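You operate a simulated robot arm through the tools that you are given. There is no shell and no other tool. Be economical: measure what you need, move in short steps, check, and stop when the job is done.

You run a simulated two-armed robot. Do the job below in one go: nothing can be reset, and whatever is moved stays where it is left.

Task
Load the pack of medium blanks and set the feeler as on the job card.
Fine: carry it to the magazine in both hands, loose blank square on the pile, tab away from the belt, magnet up to it.

It is judged by the outcome, as a careful person would: the job done as asked, and still so three seconds after it is handed in. It fails if anything else is knocked over, pushed out of place, dropped, spilled or broken.

Robot
Two 7-joint arms with two-finger parallel grippers on one trunk, on a base that drives. Base frame: it is fixed to the floor where the robot stands at the start and does not move with it; the origin is under the middle of the robot, x ahead of it, y to its left, z up. Units: mm, rad, N and s.
The left shoulder is at the start at [60, 144, 926], the right one opposite. With the tool pointing down near the work surface each hand reaches from about 300 to 720 mm from the robot's upright axis, wherever it stands, measured 20 degrees to its own side. Places, roughly: blank magazine [700, 500, 900]; fanning magnet [500, 500, 900]; feeler dial [500, 0, 900]; job card [900, -900, 1300]. Payload 1.57 kg a hand.
The tool frame of a hand sits at the grasp point between the pads (the TCP): z along the fingers, y along the line on which they close. The tips reach 30 mm beyond it. The gripper opens to 110 mm. The fingers are 24 mm wide and 12 mm thick; the gripper's body (48 by 112 mm) begins 78 mm behind the TCP.
Orientation is told as [roll, pitch, yaw] about the base's x, y, z axes, in that order, counted from this pose: with the fingers straight down and closing along the base's y, the tool's x points along the base's -x, its y along +y and its z along -z.

Tools
- The arms move only by the tool nudge_tool. It takes "left_motion", "right_motion" or both (then of equal length, played together; a hand with none holds still); each is a list of rows, each an object (a shift or turn left out is 0, a gripper value left out holds the last) with "offset": the shift along the tool's x, y, z in units of 500 mm (1.0 is 500 mm), a list of three; "turn": the turn, a rotation vector about the tool's x, y, z in units of 90 degrees (1.0 is 90 degrees), a list of three; "gripper": the finger opening in cm, from 0 to 11. In form: [{"offset": [dx, dy, dz], "turn": [rx, ry, rz], "gripper": gripper}, ...]. A call has 1 to 10 rows; each row is the pose to reach, as a shift and turn from the pose commanded when the call began, along the tool's axes at that moment. A call with a number of a shift or a turn outside -1 to 1 is refused whole. A row lasts 0.2 s, in which the tool goes at most 50 mm and 0.15 rad; a call with a longer step from one row to the next is refused whole, and so is a gripper value outside its range. A pose out of reach is approached as far as the arm can. The call stops where the force on the tool passes 40 N (or 10 N more than at its start, if that is more) or the arm is blocked; 0.2 s more then pass. Each finger travels about 45 mm/s and halts on what it meets, pressing with about 40 N; the grip force reading is that of the motor and also rises with nothing between the fingers. The clock runs only during rows and for 0.2 s after the last one: add rows that repeat a pose to give the fingers time. It gives the time, the measured TCP pose, the force on the tool (base axes), the opening and the grip force at its end, in the units of the frame above (readings bear some noise), with the torque about the TCP (base axes, N m) and any sound that the robot's microphone picked up.
- Cameras (640 x 400 px; columns grow to the right, rows downward): "scene" is now at [44.7, 13.8, 1531.8]; the picture's right is [0.16, -0.99, 0.00], its down [-0.77, -0.13, -0.62] and it looks along [0.61, 0.10, -0.78] (base axes); focal length 261 px, centre (320, 200). "left" rides on the left gripper at [70, -16, -141] in its tool frame; the picture's right is [0.23, 0.97, 0.00], its down [-0.86, 0.20, -0.48] and it looks along [-0.47, 0.11, 0.88] (tool axes); focal length 222 px, centre (320, 200). "right" rides on the right gripper at [70, 16, -141] in its tool frame; the picture's right is [-0.23, 0.97, 0.00], its down [-0.86, -0.20, -0.48] and it looks along [-0.47, -0.11, 0.88] (tool axes); focal length 222 px, centre (320, 200). There is no depth. A picture from a camera that has moved, and an enlarged one, comes with that camera's place and axes in the base frame and with its lens.
- get_image(camera): a new picture of that camera. No time passes.
- lift_body(by): slides the trunk up (or, below 0, down) by that many mm; the arms and the scene camera ride with it, the base frame stays. It gives what a move gives, with no picture.
- roll_base(legs): drives the robot by 1 to 6 legs, each [ahead, left, turn to the left] in mm, mm and rad, along the robot's own axes; the way and the turn of a leg run together, so that a leg with both is an arc; at most 1500 mm and 3.142 rad a leg. The arms and the cameras ride along, it lands a little off, and it stops where it bumps. It gives what a move gives.
- head_to(pan, tilt): turns the head with the scene camera to pan (to the left, within 1.501 rad either way) and tilt (down, from -0.506 to 1.204), counted from straight ahead of the robot. It gives what a move gives.
- zoom(camera, box): a new picture of the part [left, top, right, bottom] of that camera's present view, enlarged. No time passes.
- hand_in(): hands the job in; it is judged then, once.

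Go step by step. Nothing tells you exact positions but the pictures and the camera data: compare them with the known pose of the tool, close in by small moves and look again before you grip or let go. The budget is 120 turns and 100 pictures, counting those below and the enlarged ones. Unless the task says otherwise, let go and move clear before handing in, and close with one line.

The tools are called as name(argument=value, ...) on one line, values as JSON. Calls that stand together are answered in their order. nudge_tool: Moves the arms, as the interface text tells. Its arguments: {"type":"object","properties":{"left_motion":{"type":"array","items":{"type":"object","properties":{"offset":{"type":"array","items":{"type":"number"}},"turn":{"type":"array","items":{"type":"number"}},"gripper":{"type":"number"}}}},"right_motion":{"type":"array","items":{"type":"object","properties":{"offset":{"type":"array","items":{"type":"number"}},"turn":{"type":"array","items":{"type":"number"}},"gripper":{"type":"number"}}}}},"required":[]} The other tools are called the same way: lift_body (by) slides the trunk up or down; roll_base (legs) drives the base; head_to (pan, tilt) turns the head that bears the scene camera; get_image (camera) takes a picture; zoom (camera, box) takes an enlarged picture of a part of a camera's view; hand_in () hands the job in.

At the start:

```text
t: 0.0
left_tool_pos: [313.0, 338.7, 1000.0]
left_ee_rot: [0.001, 0.0, 0.0]
left_force: [0.2, -0.9, 0.5]
left_wrist_torque: [0.0, 0.01, 0.04]
left_width: 110.0
left_grip_force: 0.1
right_tool_pos: [389.6, 20.1, 999.9]
right_ee_rot: [0.0, 0.0, 0.001]
right_force: [0.6, 0.0, -0.2]
right_wrist_torque: [0.01, 0.05, -0.02]
right_width: 110.2
right_grip_force: 0.0
trunk travel left (down, up): [-525.0, 65.0]
robot x, y, heading: [2.5, 4.2, -0.003]
head pan, tilt: [0.162, 0.901]
```

scene: 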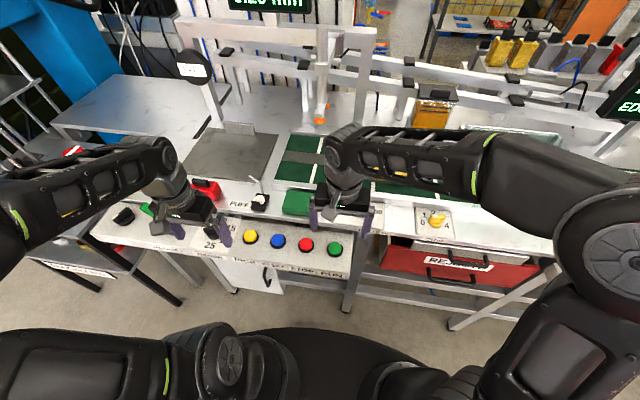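
right: 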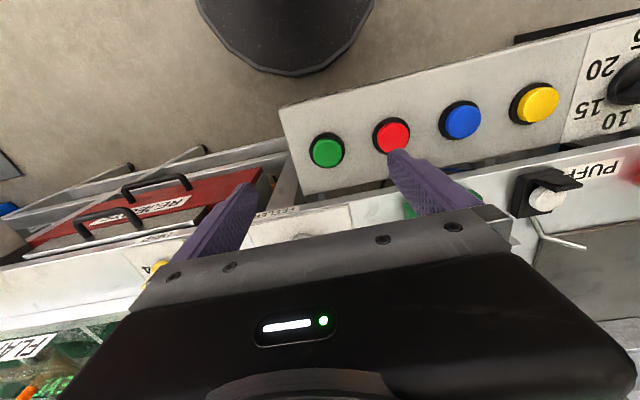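
left: 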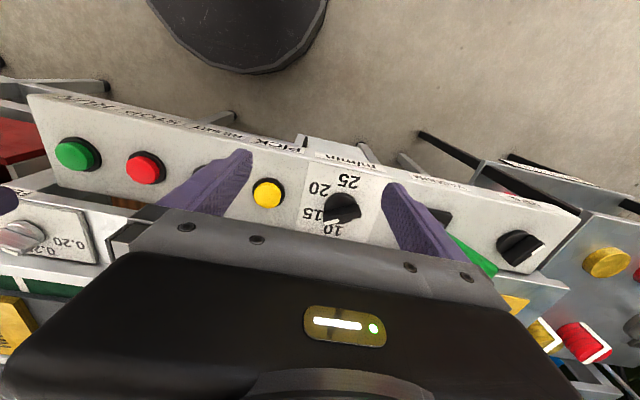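

I see the feeder machine with a button panel in front, the magazine area to the left and the belt in the middle. First I look at the job card and then around for the packs.

head_to(pan=-0.75, tilt=0.3)

get_image(camera="scene")

head_to(pan=0.6, tilt=0.6)

get_image(camera="scene")

head_to(pan=1.3, tilt=0.6)

get_image(camera="scene")

```text
t: 1.2
left_tool_pos: [312.1, 339.3, 999.5]
left_ee_rot: [0.001, -0.001, 0.0]
left_force: [-0.4, -0.6, -0.1]
left_wrist_torque: [0.0, 0.0, 0.0]
left_width: 110.1
left_grip_force: 0.0
right_tool_pos: [389.3, 22.0, 1000.6]
right_ee_rot: [0.001, 0.0, 0.001]
right_force: [-0.8, 0.0, -0.6]
right_wrist_torque: [-0.02, 0.0, 0.01]
right_width: 109.8
right_grip_force: 0.1
trunk travel left (down, up): [-525.0, 65.0]
robot x, y, heading: [0.8, 3.7, 0.001]
head pan, tilt: [-0.75, 0.3]
```

```text
96 pictures are left
camera scene: at [38.5, -62.0, 1584.0], right [-0.68, -0.73, 0.0], down [-0.22, 0.2, -0.96], along [0.7, -0.65, -0.3], focal length 261 px, centre (320, 200)
```

scene: 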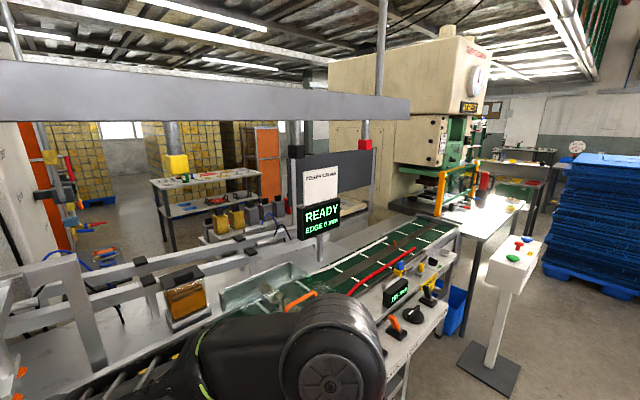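

```text
t: 2.7
left_tool_pos: [313.3, 339.0, 1000.1]
left_ee_rot: [0.0, -0.002, 0.0]
left_force: [-0.3, 1.5, 0.7]
left_wrist_torque: [0.01, 0.02, 0.01]
left_width: 110.1
left_grip_force: 0.1
right_tool_pos: [390.1, 21.7, 1000.9]
right_ee_rot: [0.001, -0.001, -0.001]
right_force: [0.0, -0.4, 0.4]
right_wrist_torque: [0.01, -0.02, -0.05]
right_width: 110.1
right_grip_force: 0.1
trunk travel left (down, up): [-525.0, 65.0]
robot x, y, heading: [-2.2, -3.3, -0.002]
head pan, tilt: [0.6, 0.6]
```

```text
95 pictures are left
camera scene: at [43.2, 51.5, 1556.6], right [0.56, -0.83, 0.0], down [-0.47, -0.32, -0.83], along [0.68, 0.47, -0.56], focal length 261 px, centre (320, 200)
```

scene: 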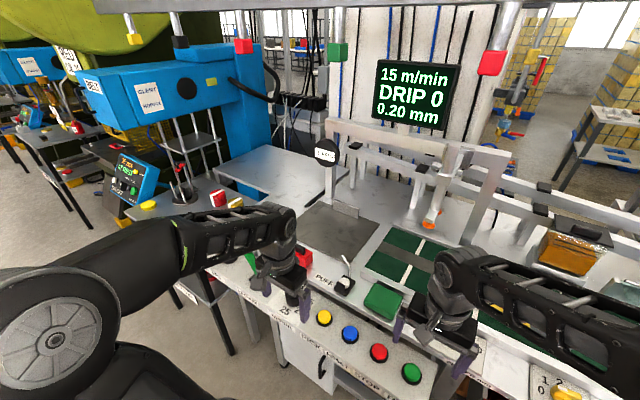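

```text
t: 3.8
left_tool_pos: [313.9, 337.7, 999.6]
left_ee_rot: [0.001, 0.001, 0.0]
left_force: [0.0, 0.2, 0.4]
left_wrist_torque: [0.0, 0.0, -0.01]
left_width: 110.0
left_grip_force: 0.1
right_tool_pos: [389.0, 21.2, 999.6]
right_ee_rot: [0.001, 0.0, 0.002]
right_force: [-0.4, 0.1, 0.1]
right_wrist_torque: [0.02, -0.02, 0.02]
right_width: 110.1
right_grip_force: 0.1
trunk travel left (down, up): [-525.0, 65.0]
robot x, y, heading: [-2.2, -0.6, -0.002]
head pan, tilt: [1.3, 0.6]
```

```text
94 pictures are left
camera scene: at [-6.1, 86.7, 1556.6], right [0.96, -0.27, 0.0], down [-0.15, -0.54, -0.83], along [0.22, 0.79, -0.56], focal length 261 px, centre (320, 200)
```

scene: 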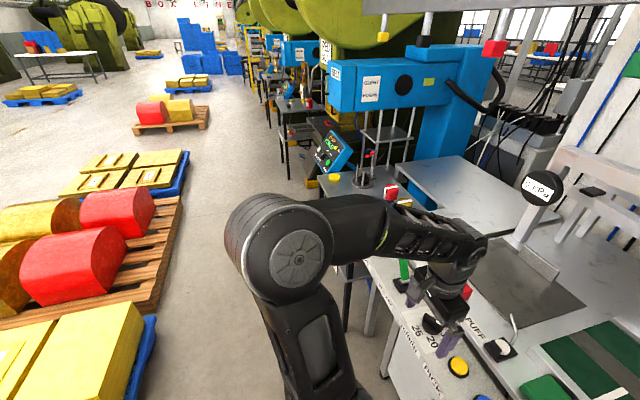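

The job card is near the READY display to the right. I look at it enlarged, and check the right side and behind for the packs.

head_to(pan=-0.75, tilt=0.3)

zoom(camera="scene", box=[290, 150, 360, 245])

head_to(pan=-0.5, tilt=0.8)

get_image(camera="scene")

head_to(pan=-1.5, tilt=0.6)

get_image(camera="scene")

```text
t: 5.8
left_tool_pos: [312.6, 339.2, 1000.3]
left_ee_rot: [0.0, 0.001, -0.001]
left_force: [0.6, -0.3, 0.3]
left_wrist_torque: [0.02, -0.02, -0.03]
left_width: 109.8
left_grip_force: 0.0
right_tool_pos: [390.8, 21.1, 999.0]
right_ee_rot: [0.0, 0.001, -0.001]
right_force: [0.5, 0.0, 0.5]
right_wrist_torque: [-0.02, -0.01, 0.0]
right_width: 109.8
right_grip_force: 0.0
trunk travel left (down, up): [-525.0, 65.0]
robot x, y, heading: [-0.3, -0.6, -0.001]
head pan, tilt: [-0.75, 0.3]
```

```text
4.21 times, centred on (325, 198) of scene
camera zoom: at [38.5, -62.1, 1584.1], right [-0.68, -0.73, 0.0], down [-0.22, 0.2, -0.96], along [0.7, -0.65, -0.3], focal length 1099 px, centre (299, 210)
```

zoom: 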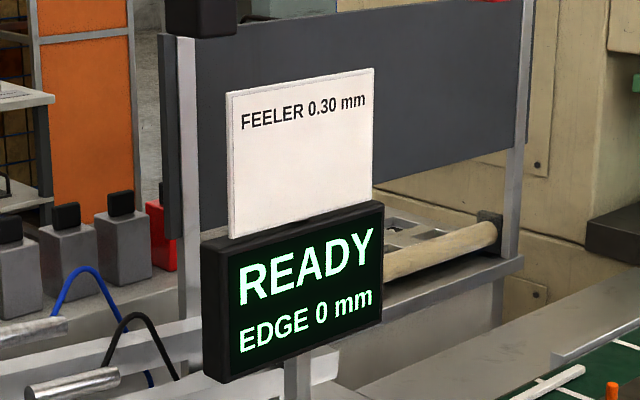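

```text
t: 6.7
left_tool_pos: [313.3, 338.5, 999.7]
left_ee_rot: [0.002, -0.001, 0.001]
left_force: [0.1, -0.1, 0.5]
left_wrist_torque: [-0.02, 0.01, 0.06]
left_width: 110.1
left_grip_force: 0.1
right_tool_pos: [389.7, 21.1, 999.0]
right_ee_rot: [0.001, 0.0, 0.001]
right_force: [-0.1, -0.8, 0.2]
right_wrist_torque: [0.0, 0.01, 0.01]
right_width: 109.9
right_grip_force: 0.1
trunk travel left (down, up): [-525.0, 65.0]
robot x, y, heading: [-1.4, 2.6, -0.0]
head pan, tilt: [-0.499, 0.799]
```

```text
92 pictures are left
camera scene: at [41.0, -37.1, 1539.8], right [-0.48, -0.88, 0.0], down [-0.63, 0.34, -0.7], along [0.61, -0.33, -0.72], focal length 261 px, centre (320, 200)
```

scene: 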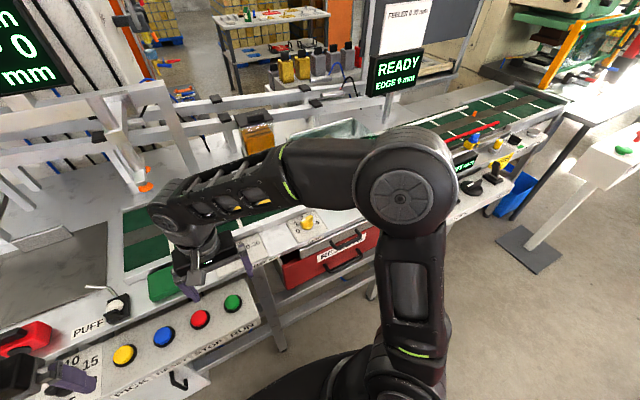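

```text
t: 8.0
left_tool_pos: [313.3, 338.4, 999.8]
left_ee_rot: [0.0, 0.001, 0.0]
left_force: [0.0, 0.6, 0.5]
left_wrist_torque: [0.05, -0.03, -0.01]
left_width: 110.0
left_grip_force: 0.0
right_tool_pos: [390.0, 21.0, 999.8]
right_ee_rot: [-0.001, -0.002, -0.001]
right_force: [0.0, -0.1, -0.4]
right_wrist_torque: [0.0, -0.04, 0.02]
right_width: 110.0
right_grip_force: 0.0
trunk travel left (down, up): [-525.0, 65.0]
robot x, y, heading: [-4.4, 0.4, 0.002]
head pan, tilt: [-1.499, 0.6]
```

```text
91 pictures are left
camera scene: at [-23.4, -86.6, 1556.6], right [-1.0, -0.07, 0.0], down [-0.04, 0.56, -0.82], along [0.06, -0.82, -0.57], focal length 261 px, centre (320, 200)
```

scene: 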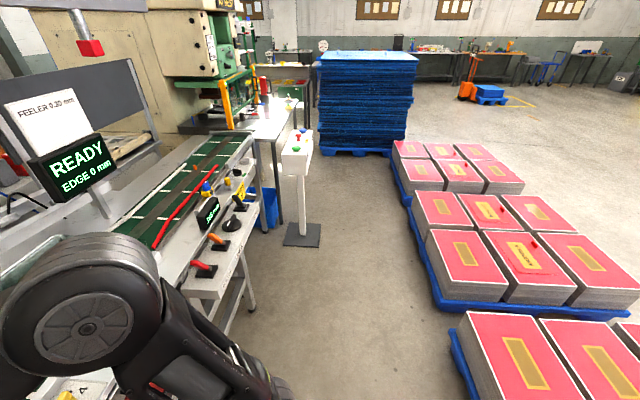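

The card seems to say FEELER 0.30 mm (I'll re-read it closer). No pack seen yet besides the pallets; I back off and look all around.

roll_base(legs=[[-400, 0, 0], [0, 0, -1.57]])

head_to(pan=0, tilt=0.6)

get_image(camera="scene")

head_to(pan=-1.4, tilt=0.6)

get_image(camera="scene")

head_to(pan=1.3, tilt=0.5)

get_image(camera="scene")

```text
t: 10.5
left_tool_pos: [-78.2, 338.4, 999.0]
left_ee_rot: [0.001, 0.001, -0.004]
left_force: [0.4, -0.1, -0.8]
left_wrist_torque: [-0.02, 0.03, -0.02]
left_width: 109.6
left_grip_force: 0.0
right_tool_pos: [-3.6, 20.8, 999.1]
right_ee_rot: [0.0, 0.001, -0.004]
right_force: [0.2, -0.5, 0.3]
right_wrist_torque: [0.04, 0.04, -0.01]
right_width: 110.1
right_grip_force: 0.1
trunk travel left (down, up): [-525.0, 65.0]
robot x, y, heading: [-391.7, 1.1, -0.001]
head pan, tilt: [-1.499, 0.6]
stopped in leg 1: the robot was blocked; the commanded pose is now the measured one
```

```text
t: 12.1
left_tool_pos: [-78.7, 338.4, 998.9]
left_ee_rot: [-0.002, -0.002, -0.005]
left_force: [-0.1, -1.0, -0.2]
left_wrist_torque: [-0.01, 0.02, 0.01]
left_width: 110.3
left_grip_force: 0.0
right_tool_pos: [-4.1, 20.1, 1000.5]
right_ee_rot: [-0.001, 0.0, -0.003]
right_force: [0.3, 0.0, 0.6]
right_wrist_torque: [0.01, 0.01, 0.03]
right_width: 110.2
right_grip_force: 0.1
trunk travel left (down, up): [-525.0, 65.0]
robot x, y, heading: [-390.7, 3.2, -0.011]
head pan, tilt: [0.0, 0.6]
```

```text
90 pictures are left
camera scene: at [-335.3, 2.1, 1556.6], right [0.0, -1.0, 0.0], down [-0.56, 0.0, -0.83], along [0.83, 0.0, -0.56], focal length 261 px, centre (320, 200)
```

scene: 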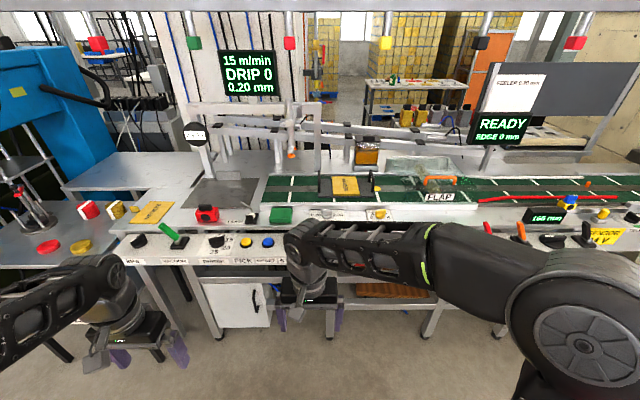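

```text
t: 13.6
left_tool_pos: [-78.9, 337.8, 1000.7]
left_ee_rot: [0.0, -0.001, -0.002]
left_force: [-0.5, -0.5, -0.8]
left_wrist_torque: [0.0, -0.02, 0.0]
left_width: 110.1
left_grip_force: 0.0
right_tool_pos: [-4.8, 21.0, 1001.0]
right_ee_rot: [0.001, 0.0, -0.004]
right_force: [-0.5, 0.2, 0.2]
right_wrist_torque: [0.01, -0.01, 0.01]
right_width: 110.0
right_grip_force: 0.2
trunk travel left (down, up): [-525.0, 65.0]
robot x, y, heading: [-394.7, 3.8, -0.003]
head pan, tilt: [-1.4, 0.6]
```

```text
89 pictures are left
camera scene: at [-409.0, -84.6, 1556.6], right [-0.99, -0.17, 0.0], down [-0.09, 0.56, -0.83], along [0.14, -0.81, -0.56], focal length 261 px, centre (320, 200)
```

scene: 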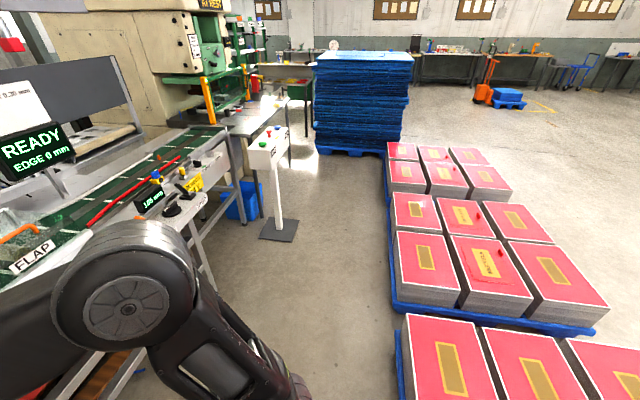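

```text
t: 16.0
left_tool_pos: [-80.2, 339.3, 999.2]
left_ee_rot: [-0.001, 0.001, -0.003]
left_force: [-0.1, -0.3, 0.0]
left_wrist_torque: [0.0, 0.02, -0.03]
left_width: 110.0
left_grip_force: 0.1
right_tool_pos: [-4.5, 20.3, 1000.3]
right_ee_rot: [-0.001, 0.001, -0.004]
right_force: [-0.3, -0.4, 0.6]
right_wrist_torque: [-0.01, 0.0, 0.01]
right_width: 109.9
right_grip_force: 0.1
trunk travel left (down, up): [-525.0, 65.0]
robot x, y, heading: [-396.3, 5.1, 0.0]
head pan, tilt: [1.3, 0.499]
```

```text
88 pictures are left
camera scene: at [-399.0, 90.1, 1565.7], right [0.96, -0.27, 0.0], down [-0.13, -0.46, -0.88], along [0.24, 0.84, -0.48], focal length 261 px, centre (320, 200)
```

scene: 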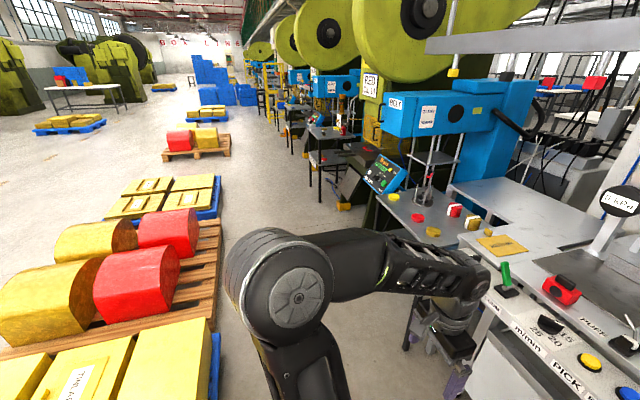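

Something behind blocked the base, most likely a pallet row. I move ahead a little, turn partly right and look behind.

roll_base(legs=[[150, 0, 0], [0, 0, -0.9]])

head_to(pan=-1.5, tilt=0.8)

get_image(camera="scene")

```text
t: 19.7
left_tool_pos: [219.4, -32.2, 998.1]
left_ee_rot: [0.0, 0.0, -0.894]
left_force: [-0.3, -0.2, 0.6]
left_wrist_torque: [0.02, -0.03, -0.01]
left_width: 109.9
left_grip_force: 0.1
right_tool_pos: [18.5, -290.6, 1000.0]
right_ee_rot: [0.001, 0.0, -0.892]
right_force: [0.2, -0.1, -0.7]
right_wrist_torque: [0.01, -0.03, 0.0]
right_width: 110.0
right_grip_force: 0.0
trunk travel left (down, up): [-525.0, 65.0]
robot x, y, heading: [-243.2, 0.1, -0.89]
head pan, tilt: [1.3, 0.499]
```

```text
t: 22.2
left_tool_pos: [219.1, -32.1, 1000.4]
left_ee_rot: [0.0, -0.001, -0.896]
left_force: [0.2, 0.6, -0.8]
left_wrist_torque: [-0.01, -0.02, 0.01]
left_width: 110.1
left_grip_force: 0.0
right_tool_pos: [19.1, -290.8, 999.9]
right_ee_rot: [0.0, 0.002, -0.894]
right_force: [-0.1, 0.4, 0.3]
right_wrist_torque: [0.01, 0.02, 0.0]
right_width: 110.0
right_grip_force: 0.0
trunk travel left (down, up): [-525.0, 65.0]
robot x, y, heading: [-245.2, -2.2, -0.892]
head pan, tilt: [-1.499, 0.799]
```

```text
87 pictures are left
camera scene: at [-318.8, -29.7, 1539.7], right [-0.68, 0.73, 0.0], down [0.53, 0.49, -0.7], along [-0.51, -0.47, -0.72], focal length 261 px, centre (320, 200)
```

scene: 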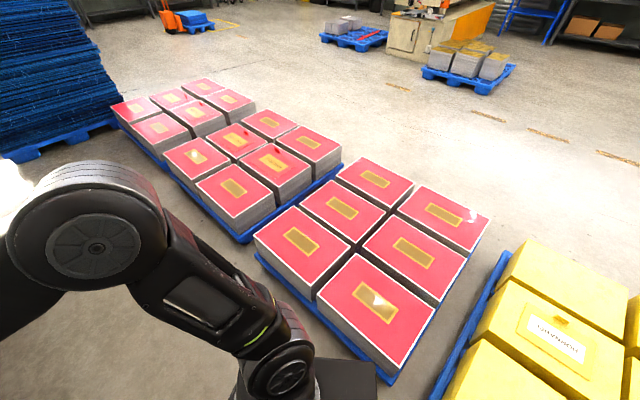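

Behind are three pallets with pink blank stacks of different sizes. I zoom in on them to find the medium pack with a loose blank.

zoom(camera="scene", box=[100, 70, 350, 230])

zoom(camera="scene", box=[250, 140, 640, 390])

```text
2.50 times, centred on (225, 150) of scene
camera zoom: at [-318.8, -29.7, 1539.7], right [-0.68, 0.73, 0.0], down [0.53, 0.49, -0.7], along [-0.51, -0.47, -0.72], focal length 653 px, centre (558, 325)
```

zoom: 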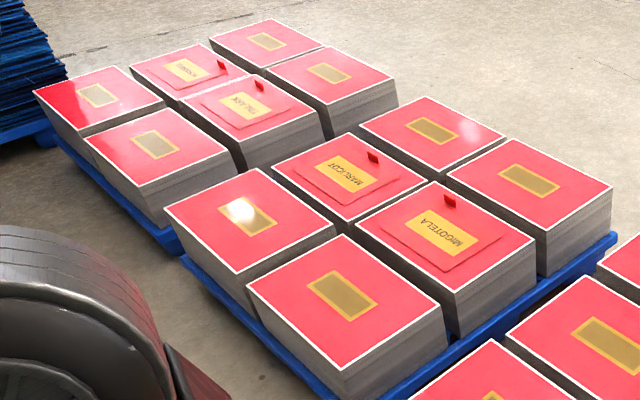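

```text
1.60 times, centred on (445, 265) of scene
camera zoom: at [-318.8, -29.7, 1539.7], right [-0.68, 0.73, 0.0], down [0.53, 0.49, -0.7], along [-0.51, -0.47, -0.72], focal length 418 px, centre (120, 96)
```

zoom: 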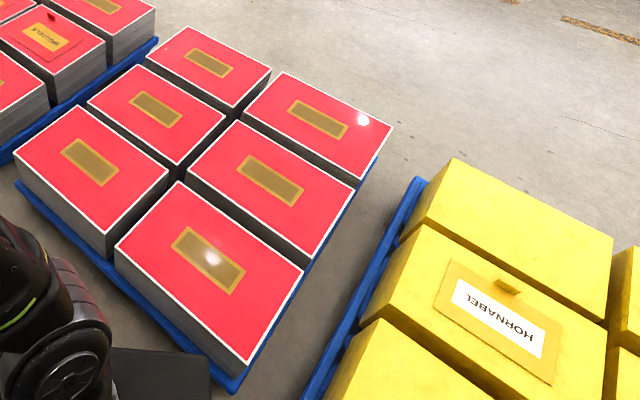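

The pallets look like goods with labelled lids, perhaps scenery. I turn back and inspect the machine's left end, where a yellow labelled sheet lay, in detail.

roll_base(legs=[[0, 0, 0.9]])

head_to(pan=0.6, tilt=0.6)

zoom(camera="scene", box=[0, 80, 320, 280])

zoom(camera="scene", box=[320, 80, 640, 280])

```text
t: 24.9
left_tool_pos: [69.6, 341.0, 1000.3]
left_ee_rot: [-0.002, 0.0, 0.008]
left_force: [0.3, -0.6, -0.3]
left_wrist_torque: [0.01, 0.0, -0.02]
left_width: 109.9
left_grip_force: 0.1
right_tool_pos: [148.0, 24.2, 1000.0]
right_ee_rot: [0.001, -0.001, 0.008]
right_force: [-0.5, 0.2, 0.3]
right_wrist_torque: [0.01, 0.01, -0.01]
right_width: 110.0
right_grip_force: 0.1
trunk travel left (down, up): [-525.0, 65.0]
robot x, y, heading: [-241.1, -1.4, 0.009]
head pan, tilt: [-1.499, 0.799]
```

```text
t: 26.9
left_tool_pos: [69.2, 341.1, 1000.2]
left_ee_rot: [0.002, 0.0, 0.007]
left_force: [0.1, -0.3, -0.1]
left_wrist_torque: [-0.01, 0.04, -0.02]
left_width: 110.1
left_grip_force: 0.0
right_tool_pos: [148.2, 23.5, 999.1]
right_ee_rot: [0.0, -0.002, 0.008]
right_force: [-0.4, 0.4, -0.4]
right_wrist_torque: [0.02, 0.0, -0.03]
right_width: 110.0
right_grip_force: 0.1
trunk travel left (down, up): [-525.0, 65.0]
robot x, y, heading: [-236.9, 2.6, 0.006]
head pan, tilt: [0.6, 0.6]
```

```text
2.00 times, centred on (160, 180) of scene
camera zoom: at [-198.3, 52.0, 1556.6], right [0.57, -0.82, 0.0], down [-0.46, -0.32, -0.82], along [0.68, 0.47, -0.57], focal length 522 px, centre (640, 240)
```

zoom: 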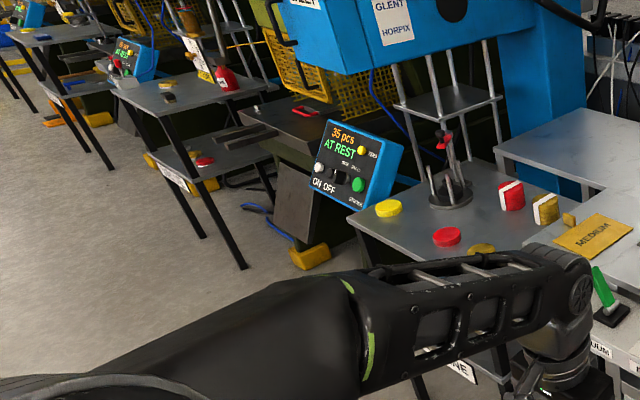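

```text
2.00 times, centred on (480, 180) of scene
camera zoom: at [-198.3, 52.0, 1556.6], right [0.57, -0.82, 0.0], down [-0.46, -0.32, -0.82], along [0.68, 0.47, -0.57], focal length 522 px, centre (0, 240)
```

zoom: 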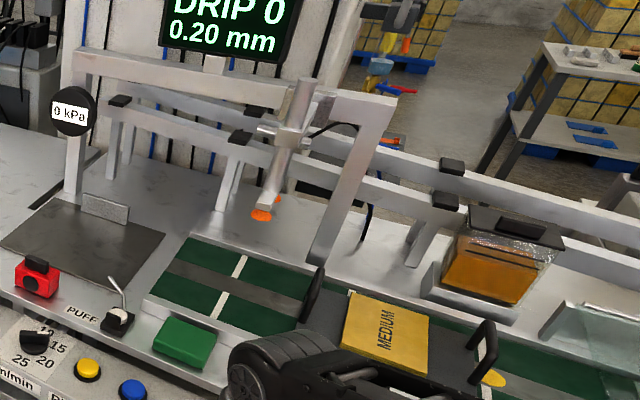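

A tray with two handles holding a yellow "MEDIUM" pack sits on the belt, and another yellow "MEDIUM" sheet lies to the left of the magazine. I take closer views.

head_to(pan=0.2, tilt=0.6)

get_image(camera="scene")

zoom(camera="scene", box=[340, 170, 480, 260])

zoom(camera="scene", box=[60, 160, 260, 285])

```text
t: 27.8
left_tool_pos: [68.7, 341.4, 999.4]
left_ee_rot: [-0.001, 0.001, 0.005]
left_force: [0.2, -0.7, 0.7]
left_wrist_torque: [-0.02, 0.02, -0.02]
left_width: 110.0
left_grip_force: 0.1
right_tool_pos: [148.2, 23.6, 1000.3]
right_ee_rot: [-0.001, 0.001, 0.007]
right_force: [-0.2, 0.1, 0.2]
right_wrist_torque: [0.0, -0.01, -0.01]
right_width: 110.0
right_grip_force: 0.0
trunk travel left (down, up): [-525.0, 65.0]
robot x, y, heading: [-242.8, 2.5, 0.012]
head pan, tilt: [0.201, 0.6]
```

```text
82 pictures are left
camera scene: at [-184.4, 19.9, 1556.6], right [0.21, -0.98, 0.0], down [-0.55, -0.12, -0.83], along [0.81, 0.17, -0.56], focal length 261 px, centre (320, 200)
```

scene: 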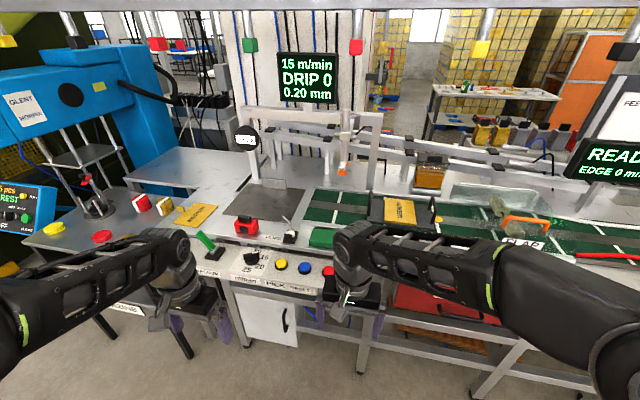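

```text
4.44 times, centred on (410, 215) of scene
camera zoom: at [-184.4, 19.9, 1556.6], right [0.21, -0.98, 0.0], down [-0.55, -0.12, -0.83], along [0.81, 0.17, -0.56], focal length 1160 px, centre (-80, 133)
```

zoom: 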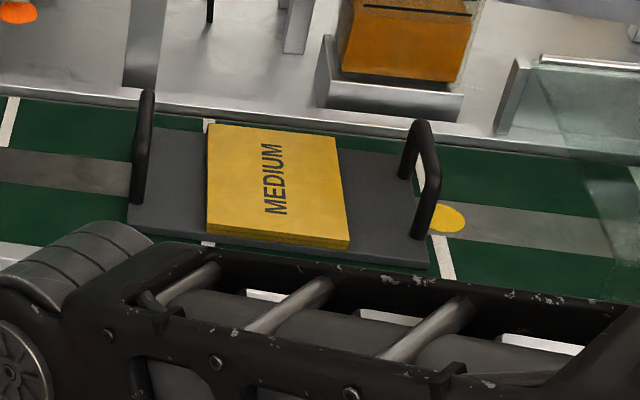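

```text
3.20 times, centred on (160, 222) of scene
camera zoom: at [-184.4, 19.9, 1556.6], right [0.21, -0.98, 0.0], down [-0.55, -0.12, -0.83], along [0.81, 0.17, -0.56], focal length 836 px, centre (832, 128)
```

zoom: 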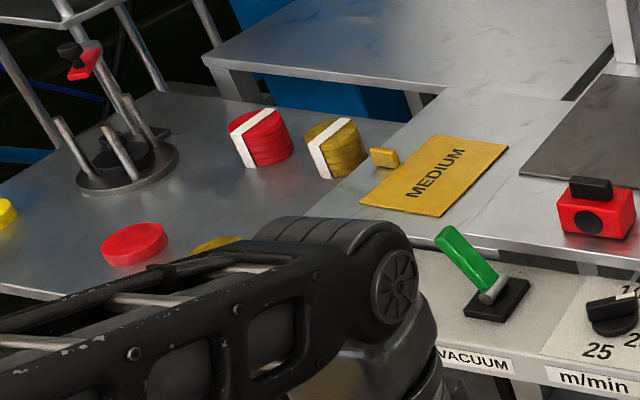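

The pack sits on a two-handled board on the belt around (711,-118); the loose blank with tab lies near (535,694), the magnet near (483,440). I drive in front of the pack and feeler dial and raise the hands for clearer views.

roll_base(legs=[[235, -120, 0]])

head_to(pan=0, tilt=0.75)

nudge_tool(left_motion=[{"offset": [0, 0.08, 0]}, {"offset": [0, 0.16, -0.04]}, {"offset": [0, 0.24, -0.1]}], right_motion=[{"offset": [0, -0.08, 0]}, {"offset": [0, -0.16, 0]}, {"offset": [0, -0.24, -0.05]}])

get_image(camera="scene")

```text
t: 29.7
left_tool_pos: [305.7, 222.0, 999.7]
left_ee_rot: [-0.003, 0.001, 0.002]
left_force: [0.7, -0.1, -1.3]
left_wrist_torque: [-0.02, 0.04, 0.01]
left_width: 109.9
left_grip_force: 0.1
right_tool_pos: [381.8, -95.8, 1000.3]
right_ee_rot: [0.0, 0.001, 0.005]
right_force: [0.8, -0.1, 0.4]
right_wrist_torque: [-0.03, 0.0, 0.02]
right_width: 110.1
right_grip_force: 0.1
trunk travel left (down, up): [-525.0, 65.0]
robot x, y, heading: [-10.6, -121.4, -0.002]
head pan, tilt: [0.201, 0.6]
```

```text
t: 30.4
left_tool_pos: [304.6, 221.0, 1000.1]
left_ee_rot: [0.0, -0.001, 0.002]
left_force: [-0.4, -0.6, 1.2]
left_wrist_torque: [0.01, 0.01, -0.01]
left_width: 110.0
left_grip_force: 0.0
right_tool_pos: [381.8, -95.4, 999.8]
right_ee_rot: [-0.001, -0.001, 0.004]
right_force: [0.6, -0.3, 0.2]
right_wrist_torque: [0.0, 0.0, -0.02]
right_width: 110.2
right_grip_force: 0.0
trunk travel left (down, up): [-525.0, 65.0]
robot x, y, heading: [-9.1, -120.7, 0.005]
head pan, tilt: [0.0, 0.75]
```

```text
t: 31.2
left_tool_pos: [302.0, 341.8, 1051.3]
left_ee_rot: [0.001, 0.001, 0.0]
left_force: [-0.4, 0.1, 0.1]
left_wrist_torque: [-0.03, 0.0, -0.02]
left_width: 110.1
left_grip_force: 0.1
right_tool_pos: [381.9, -217.2, 1026.6]
right_ee_rot: [0.0, -0.001, 0.006]
right_force: [0.0, 0.1, -0.2]
right_wrist_torque: [0.02, -0.02, -0.03]
right_width: 110.3
right_grip_force: 0.1
trunk travel left (down, up): [-525.0, 65.0]
robot x, y, heading: [-12.2, -119.5, 0.005]
head pan, tilt: [0.0, 0.75]
```

```text
79 pictures are left
camera scene: at [44.6, -116.8, 1543.7], right [0.0, -1.0, 0.0], down [-0.68, 0.0, -0.73], along [0.73, 0.0, -0.68], focal length 261 px, centre (320, 200)
```

scene: 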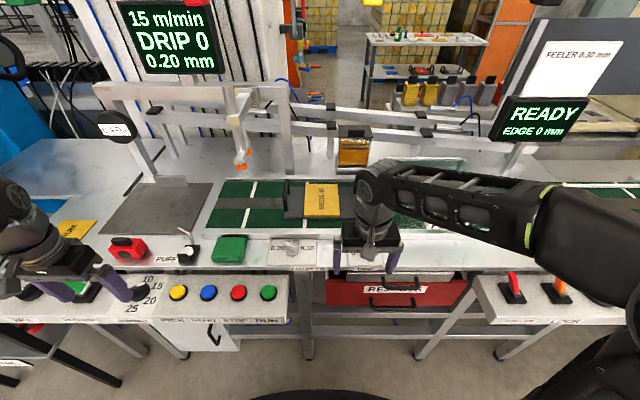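

I now see the magazine, magnet, dial and pack clearly. I read the card and dial enlarged.

zoom(camera="scene", box=[500, 20, 640, 110])

zoom(camera="scene", box=[230, 170, 370, 280])

zoom(camera="scene", box=[40, 120, 240, 280])

```text
4.44 times, centred on (570, 65) of scene
camera zoom: at [44.6, -116.8, 1543.7], right [0.0, -1.0, 0.0], down [-0.68, 0.0, -0.73], along [0.73, 0.0, -0.68], focal length 1160 px, centre (-791, 800)
```

zoom: 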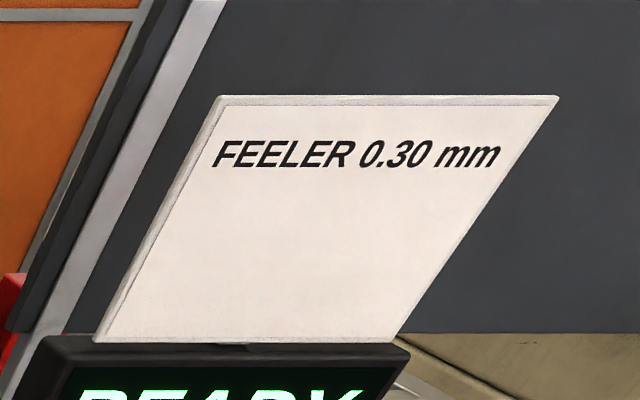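

```text
3.64 times, centred on (300, 225) of scene
camera zoom: at [44.6, -116.8, 1543.7], right [0.0, -1.0, 0.0], down [-0.68, 0.0, -0.73], along [0.73, 0.0, -0.68], focal length 949 px, centre (393, 109)
```

zoom: 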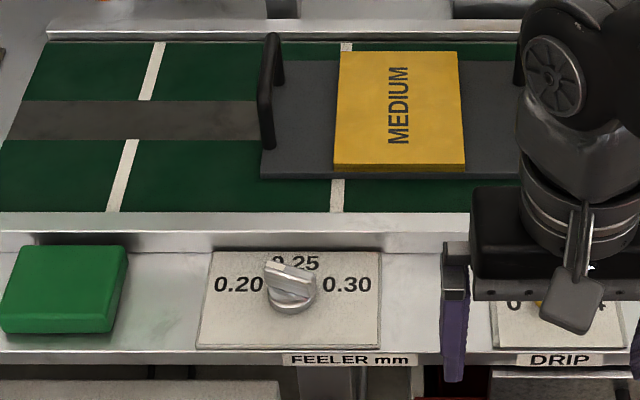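

```text
2.50 times, centred on (140, 200) of scene
camera zoom: at [44.6, -116.8, 1543.7], right [0.0, -1.0, 0.0], down [-0.68, 0.0, -0.73], along [0.73, 0.0, -0.68], focal length 653 px, centre (770, 200)
```

zoom: 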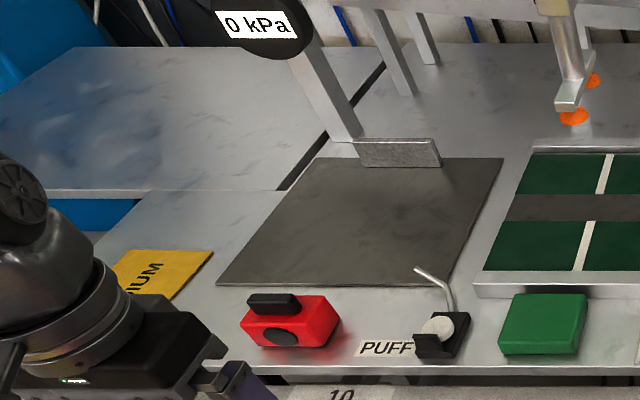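

The card reads FEELER 0.30 mm; the dial's ridge points left toward 0.20, near (510,-33). I bring the left hand over the dial for a close look.

nudge_tool(left_motion=[{"offset": [-0.03, -0.083, 0]}, {"offset": [-0.06, -0.166, 0.01]}, {"offset": [-0.09, -0.25, 0.02]}, {"offset": [-0.12, -0.333, 0.03]}, {"offset": [-0.15, -0.416, 0.04]}, {"offset": [-0.18, -0.5, 0.05]}, {"offset": [-0.21, -0.583, 0.06]}, {"offset": [-0.24, -0.666, 0.07]}, {"offset": [-0.276, -0.75, 0.08]}])

get_image(camera="left")

get_image(camera="scene")

```text
t: 33.2
left_tool_pos: [444.3, -34.5, 1010.4]
left_ee_rot: [0.0, 0.002, 0.004]
left_force: [1.0, -0.4, -0.1]
left_wrist_torque: [0.0, 0.02, -0.02]
left_width: 110.2
left_grip_force: 0.0
right_tool_pos: [382.5, -217.8, 1026.4]
right_ee_rot: [0.001, -0.001, 0.004]
right_force: [-0.9, 0.5, -0.7]
right_wrist_torque: [0.01, -0.01, 0.03]
right_width: 110.1
right_grip_force: 0.1
trunk travel left (down, up): [-525.0, 65.0]
robot x, y, heading: [-9.1, -121.9, 0.001]
head pan, tilt: [0.0, 0.75]
```

```text
75 pictures are left
camera left: at [373.4, -51.5, 1151.2], right [-0.23, 0.97, 0.0], down [0.86, 0.2, 0.48], along [0.46, 0.11, -0.88], focal length 222 px, centre (320, 200)
```

left: 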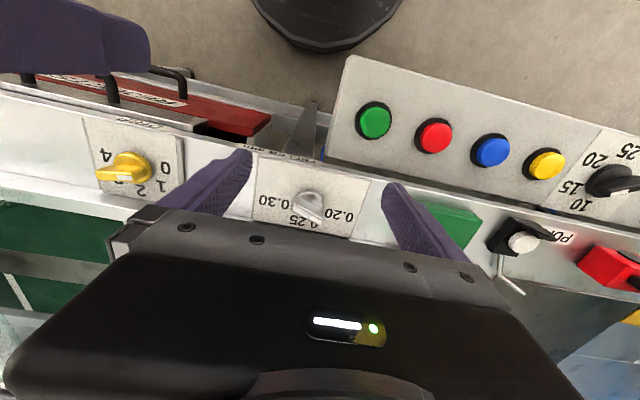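

```text
74 pictures are left
camera scene: at [46.1, -117.3, 1543.7], right [0.0, -1.0, 0.0], down [-0.68, 0.0, -0.73], along [0.73, 0.0, -0.68], focal length 261 px, centre (320, 200)
```

scene: 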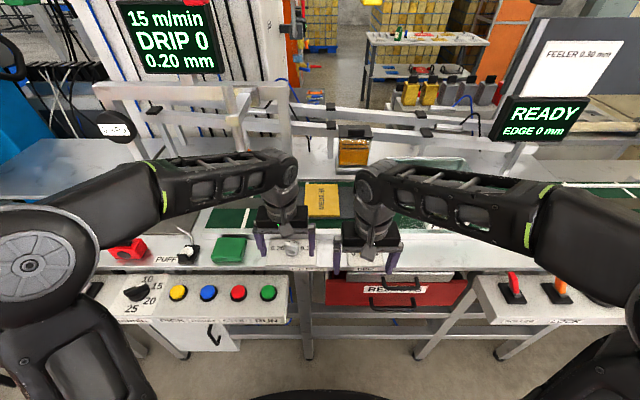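

zoom(camera="left", box=[230, 150, 400, 245])

```text
3.76 times, centred on (315, 198) of left
camera zoom: at [373.4, -51.5, 1151.2], right [-0.23, 0.97, 0.0], down [0.86, 0.2, 0.48], along [0.46, 0.11, -0.88], focal length 836 px, centre (339, 209)
```

zoom: 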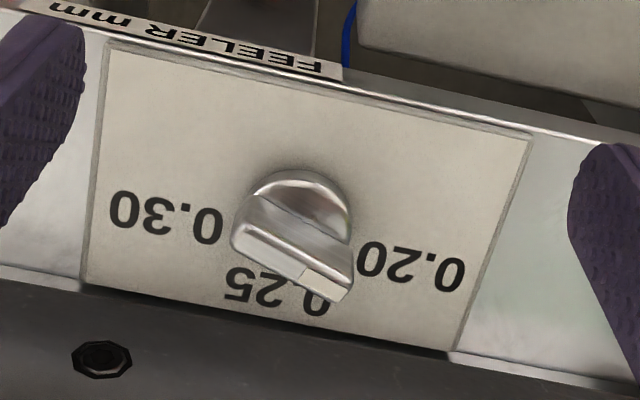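

The ridge with white tip points to 0.20, about 71° left of forward; 0.30 mirrors it on the right. I turn the left hand to match the ridge and centre over the knob with fingers narrowed.

nudge_tool(left_motion=[{"offset": [-0.015, 0.0, 0], "turn": [0, 0, -0.088], "gripper": 5}, {"offset": [-0.03, 0, 0], "turn": [0, 0, -0.176]}, {"offset": [-0.045, 0, 0], "turn": [0, 0, -0.264]}, {"offset": [-0.06, 0, 0], "turn": [0, 0, -0.352]}, {"offset": [-0.075, 0, 0], "turn": [0, 0, -0.44]}, {"offset": [-0.09, 0, 0], "turn": [0, 0, -0.528]}, {"offset": [-0.11, 0, 0], "turn": [0, 0, -0.616]}, {"offset": [-0.13, 0, 0], "turn": [0, 0, -0.704]}, {"offset": [-0.134, 0, 0], "turn": [0, 0, -0.789]}])

get_image(camera="left")

zoom(camera="scene", box=[230, 170, 370, 280])

```text
t: 35.2
left_tool_pos: [509.9, -32.3, 1010.1]
left_ee_rot: [0.001, 0.0, 1.244]
left_force: [0.2, 0.0, -0.7]
left_wrist_torque: [-0.01, -0.01, 0.01]
left_width: 50.0
left_grip_force: 0.1
right_tool_pos: [382.2, -217.3, 1025.7]
right_ee_rot: [0.0, 0.0, 0.003]
right_force: [-0.6, 0.0, 0.5]
right_wrist_torque: [-0.04, 0.0, 0.0]
right_width: 109.9
right_grip_force: 0.0
trunk travel left (down, up): [-525.0, 65.0]
robot x, y, heading: [-8.9, -116.4, -0.001]
head pan, tilt: [0.0, 0.75]
```

```text
72 pictures are left
camera left: at [502.0, -103.8, 1150.3], right [-1.0, 0.1, 0.0], down [0.09, 0.87, 0.48], along [0.05, 0.48, -0.88], focal length 222 px, centre (320, 200)
```

left: 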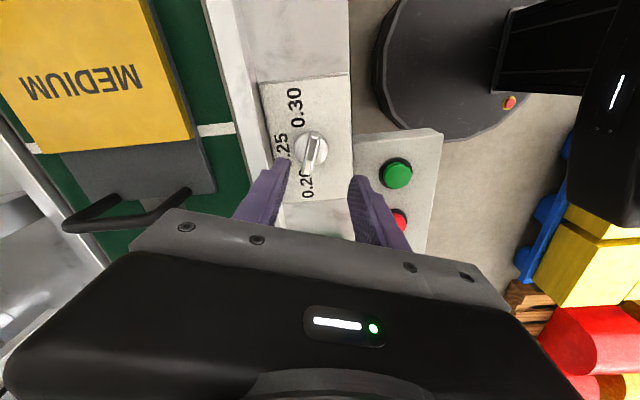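

```text
3.64 times, centred on (300, 225) of scene
camera zoom: at [45.2, -116.5, 1543.7], right [0.0, -1.0, 0.0], down [-0.68, 0.0, -0.73], along [0.73, 0.0, -0.68], focal length 949 px, centre (393, 109)
```

zoom: 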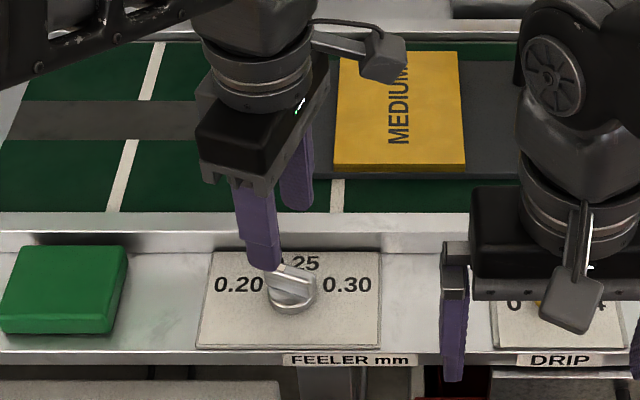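

The knob is at about (518,-32), slightly ahead of the finger midline, plate near z 890. I shift 8 mm forward and lower to just above the ridge, then look.

nudge_tool(left_motion=[{"offset": [-0.005, -0.015, 0.05]}, {"offset": [-0.005, -0.015, 0.11]}, {"offset": [-0.005, -0.015, 0.11]}])

zoom(camera="left", box=[220, 60, 420, 220])

zoom(camera="scene", box=[260, 220, 330, 270])

```text
t: 36.0
left_tool_pos: [518.0, -34.0, 954.4]
left_ee_rot: [-0.001, 0.002, 1.243]
left_force: [-0.8, 0.1, 0.0]
left_wrist_torque: [0.0, -0.01, -0.01]
left_width: 50.0
left_grip_force: 0.1
right_tool_pos: [382.7, -216.6, 1025.6]
right_ee_rot: [-0.001, 0.001, 0.003]
right_force: [-0.3, 0.6, 0.7]
right_wrist_torque: [0.0, 0.01, 0.01]
right_width: 109.9
right_grip_force: 0.2
trunk travel left (down, up): [-525.0, 65.0]
robot x, y, heading: [-4.7, -117.9, -0.002]
head pan, tilt: [0.0, 0.75]
```

```text
2.50 times, centred on (320, 140) of left
camera zoom: at [509.1, -104.7, 1094.8], right [-1.0, 0.1, 0.0], down [0.09, 0.87, 0.48], along [0.05, 0.48, -0.88], focal length 555 px, centre (320, 350)
```

zoom: 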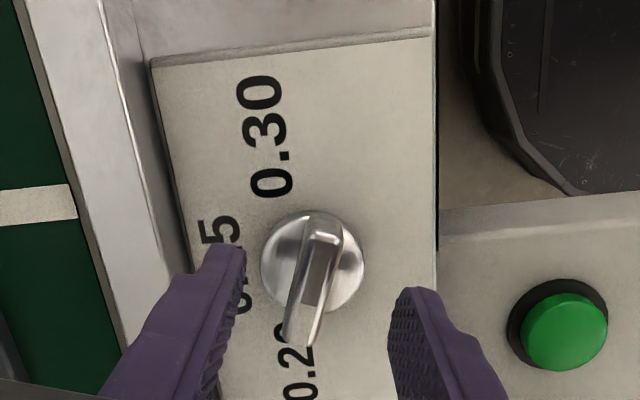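

```text
8.00 times, centred on (295, 245) of scene
camera zoom: at [45.2, -116.4, 1543.7], right [0.0, -1.0, 0.0], down [-0.68, 0.0, -0.73], along [0.73, 0.0, -0.68], focal length 2089 px, centre (520, -160)
```

zoom: 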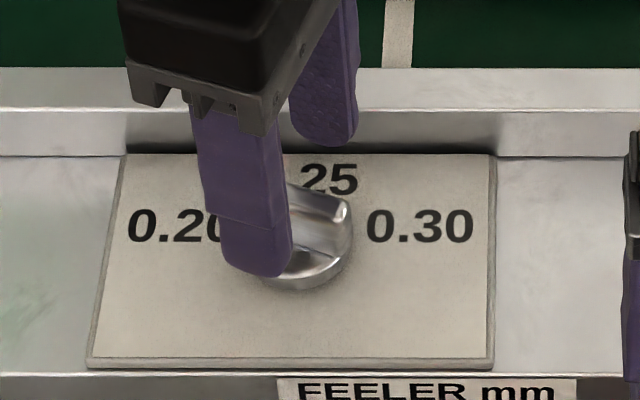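

The ridge is centred and aligned between the fingers. I lower about 14 mm and close on it.

nudge_tool(left_motion=[{"offset": [0, 0, 0.028]}, {"offset": [0, 0, 0.028], "gripper": 2.5}, {"offset": [0, 0, 0.028]}, {"offset": [0, 0, 0.028]}, {"offset": [0, 0, 0.028], "gripper": 1.5}, {"offset": [0, 0, 0.028]}])

zoom(camera="left", box=[220, 60, 420, 220])

```text
t: 37.4
left_tool_pos: [517.2, -32.7, 939.3]
left_ee_rot: [0.001, -0.001, 1.24]
left_force: [1.8, 0.1, 0.2]
left_wrist_torque: [0.03, -0.01, -0.01]
left_width: 17.1
left_grip_force: 1.3
right_tool_pos: [382.6, -216.9, 1024.7]
right_ee_rot: [0.0, 0.0, 0.005]
right_force: [-0.4, -1.3, 0.0]
right_wrist_torque: [0.0, 0.0, 0.0]
right_width: 110.1
right_grip_force: 0.1
trunk travel left (down, up): [-525.0, 65.0]
robot x, y, heading: [-7.9, -118.7, 0.002]
head pan, tilt: [0.0, 0.75]
```

```text
2.50 times, centred on (320, 140) of left
camera zoom: at [510.0, -104.1, 1080.9], right [-0.99, 0.1, 0.0], down [0.09, 0.87, 0.48], along [0.05, 0.48, -0.88], focal length 555 px, centre (320, 350)
```

zoom: 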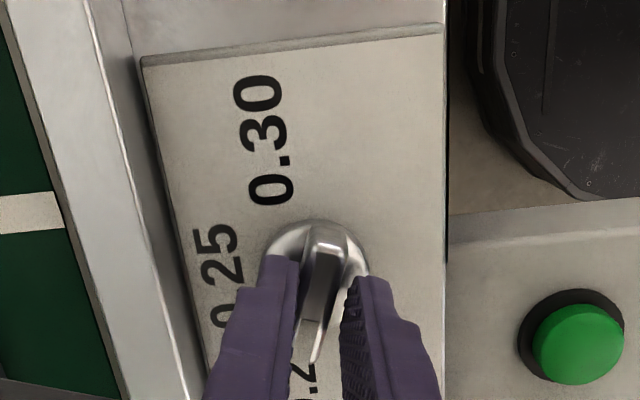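

The fingers straddle the ridge. I close fully on it.

nudge_tool(left_motion=[{"offset": [0, 0, 0], "gripper": 0.8}, {"offset": [0, 0, 0]}, {"offset": [0, 0, 0]}])

zoom(camera="left", box=[220, 60, 420, 220])

```text
t: 38.2
left_tool_pos: [519.2, -34.3, 939.9]
left_ee_rot: [0.0, -0.002, 1.241]
left_force: [7.8, -2.8, 0.1]
left_wrist_torque: [-0.04, -0.14, -0.14]
left_width: 15.5
left_grip_force: 3.8
right_tool_pos: [383.5, -218.3, 1026.0]
right_ee_rot: [-0.001, 0.0, 0.004]
right_force: [-1.0, -0.6, -0.1]
right_wrist_torque: [0.0, 0.0, 0.0]
right_width: 110.1
right_grip_force: 0.1
trunk travel left (down, up): [-525.0, 65.0]
robot x, y, heading: [-6.4, -119.5, 0.005]
head pan, tilt: [0.0, 0.75]
```

```text
2.50 times, centred on (320, 140) of left
camera zoom: at [510.6, -104.3, 1080.9], right [-0.99, 0.1, 0.0], down [0.09, 0.87, 0.48], along [0.05, 0.48, -0.88], focal length 555 px, centre (320, 350)
```

zoom: 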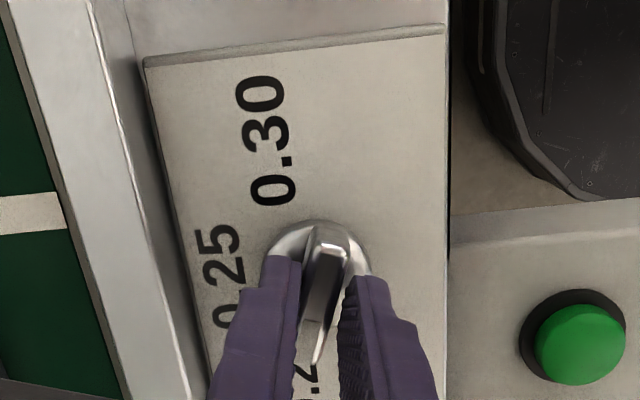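

One finger touches first; I shift 2 mm toward it and keep closing.

nudge_tool(left_motion=[{"offset": [0, -0.004, 0.004], "gripper": 0.5}, {"offset": [0, -0.004, 0.004]}, {"offset": [0, -0.004, 0.004]}, {"offset": [0, -0.004, 0.004]}])

```text
t: 39.2
left_tool_pos: [520.0, -34.5, 937.7]
left_ee_rot: [0.0, 0.001, 1.241]
left_force: [2.4, -0.8, 7.4]
left_wrist_torque: [-0.24, 0.02, -0.71]
left_width: 13.2
left_grip_force: 29.9
right_tool_pos: [383.2, -217.5, 1025.0]
right_ee_rot: [0.001, 0.001, 0.004]
right_force: [-0.5, -0.8, -0.4]
right_wrist_torque: [0.01, -0.01, -0.02]
right_width: 110.0
right_grip_force: 0.0
trunk travel left (down, up): [-525.0, 65.0]
robot x, y, heading: [-5.2, -115.6, 0.002]
head pan, tilt: [0.0, 0.75]
```

The ridge is firmly held (13 mm). I turn clockwise by the first half.

nudge_tool(left_motion=[{"turn": [0, 0, 0.085]}, {"turn": [0, 0, 0.17]}, {"turn": [0, 0, 0.255]}, {"turn": [0, 0, 0.34]}, {"turn": [0, 0, 0.425]}, {"turn": [0, 0, 0.51]}, {"turn": [0, 0, 0.595]}, {"turn": [0, 0, 0.68]}, {"turn": [0, 0, 0.765]}])

zoom(camera="left", box=[220, 60, 420, 220])

```text
t: 41.2
left_tool_pos: [518.4, -33.1, 938.9]
left_ee_rot: [0.001, 0.003, 0.038]
left_force: [-9.1, 6.7, -6.0]
left_wrist_torque: [0.07, -0.38, -0.03]
left_width: 13.1
left_grip_force: 29.7
right_tool_pos: [381.4, -217.3, 1025.2]
right_ee_rot: [-0.001, 0.001, 0.005]
right_force: [-0.1, 0.7, 0.1]
right_wrist_torque: [-0.02, 0.0, -0.02]
right_width: 110.2
right_grip_force: 0.1
trunk travel left (down, up): [-525.0, 65.0]
robot x, y, heading: [-4.5, -120.2, 0.003]
head pan, tilt: [0.0, 0.75]
```

```text
2.50 times, centred on (320, 140) of left
camera zoom: at [449.6, -51.5, 1079.4], right [-0.26, 0.96, 0.0], down [0.85, 0.23, 0.48], along [0.46, 0.13, -0.88], focal length 555 px, centre (320, 350)
```

zoom: 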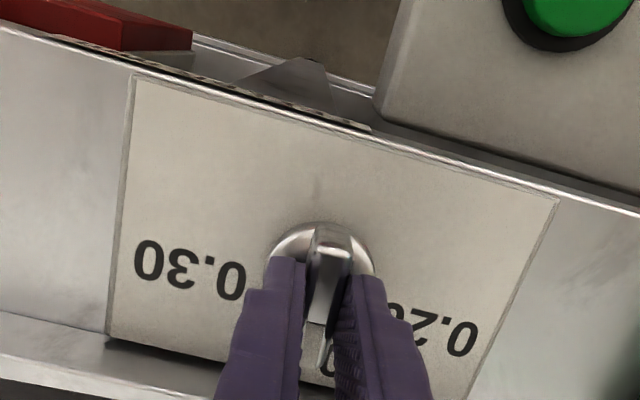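

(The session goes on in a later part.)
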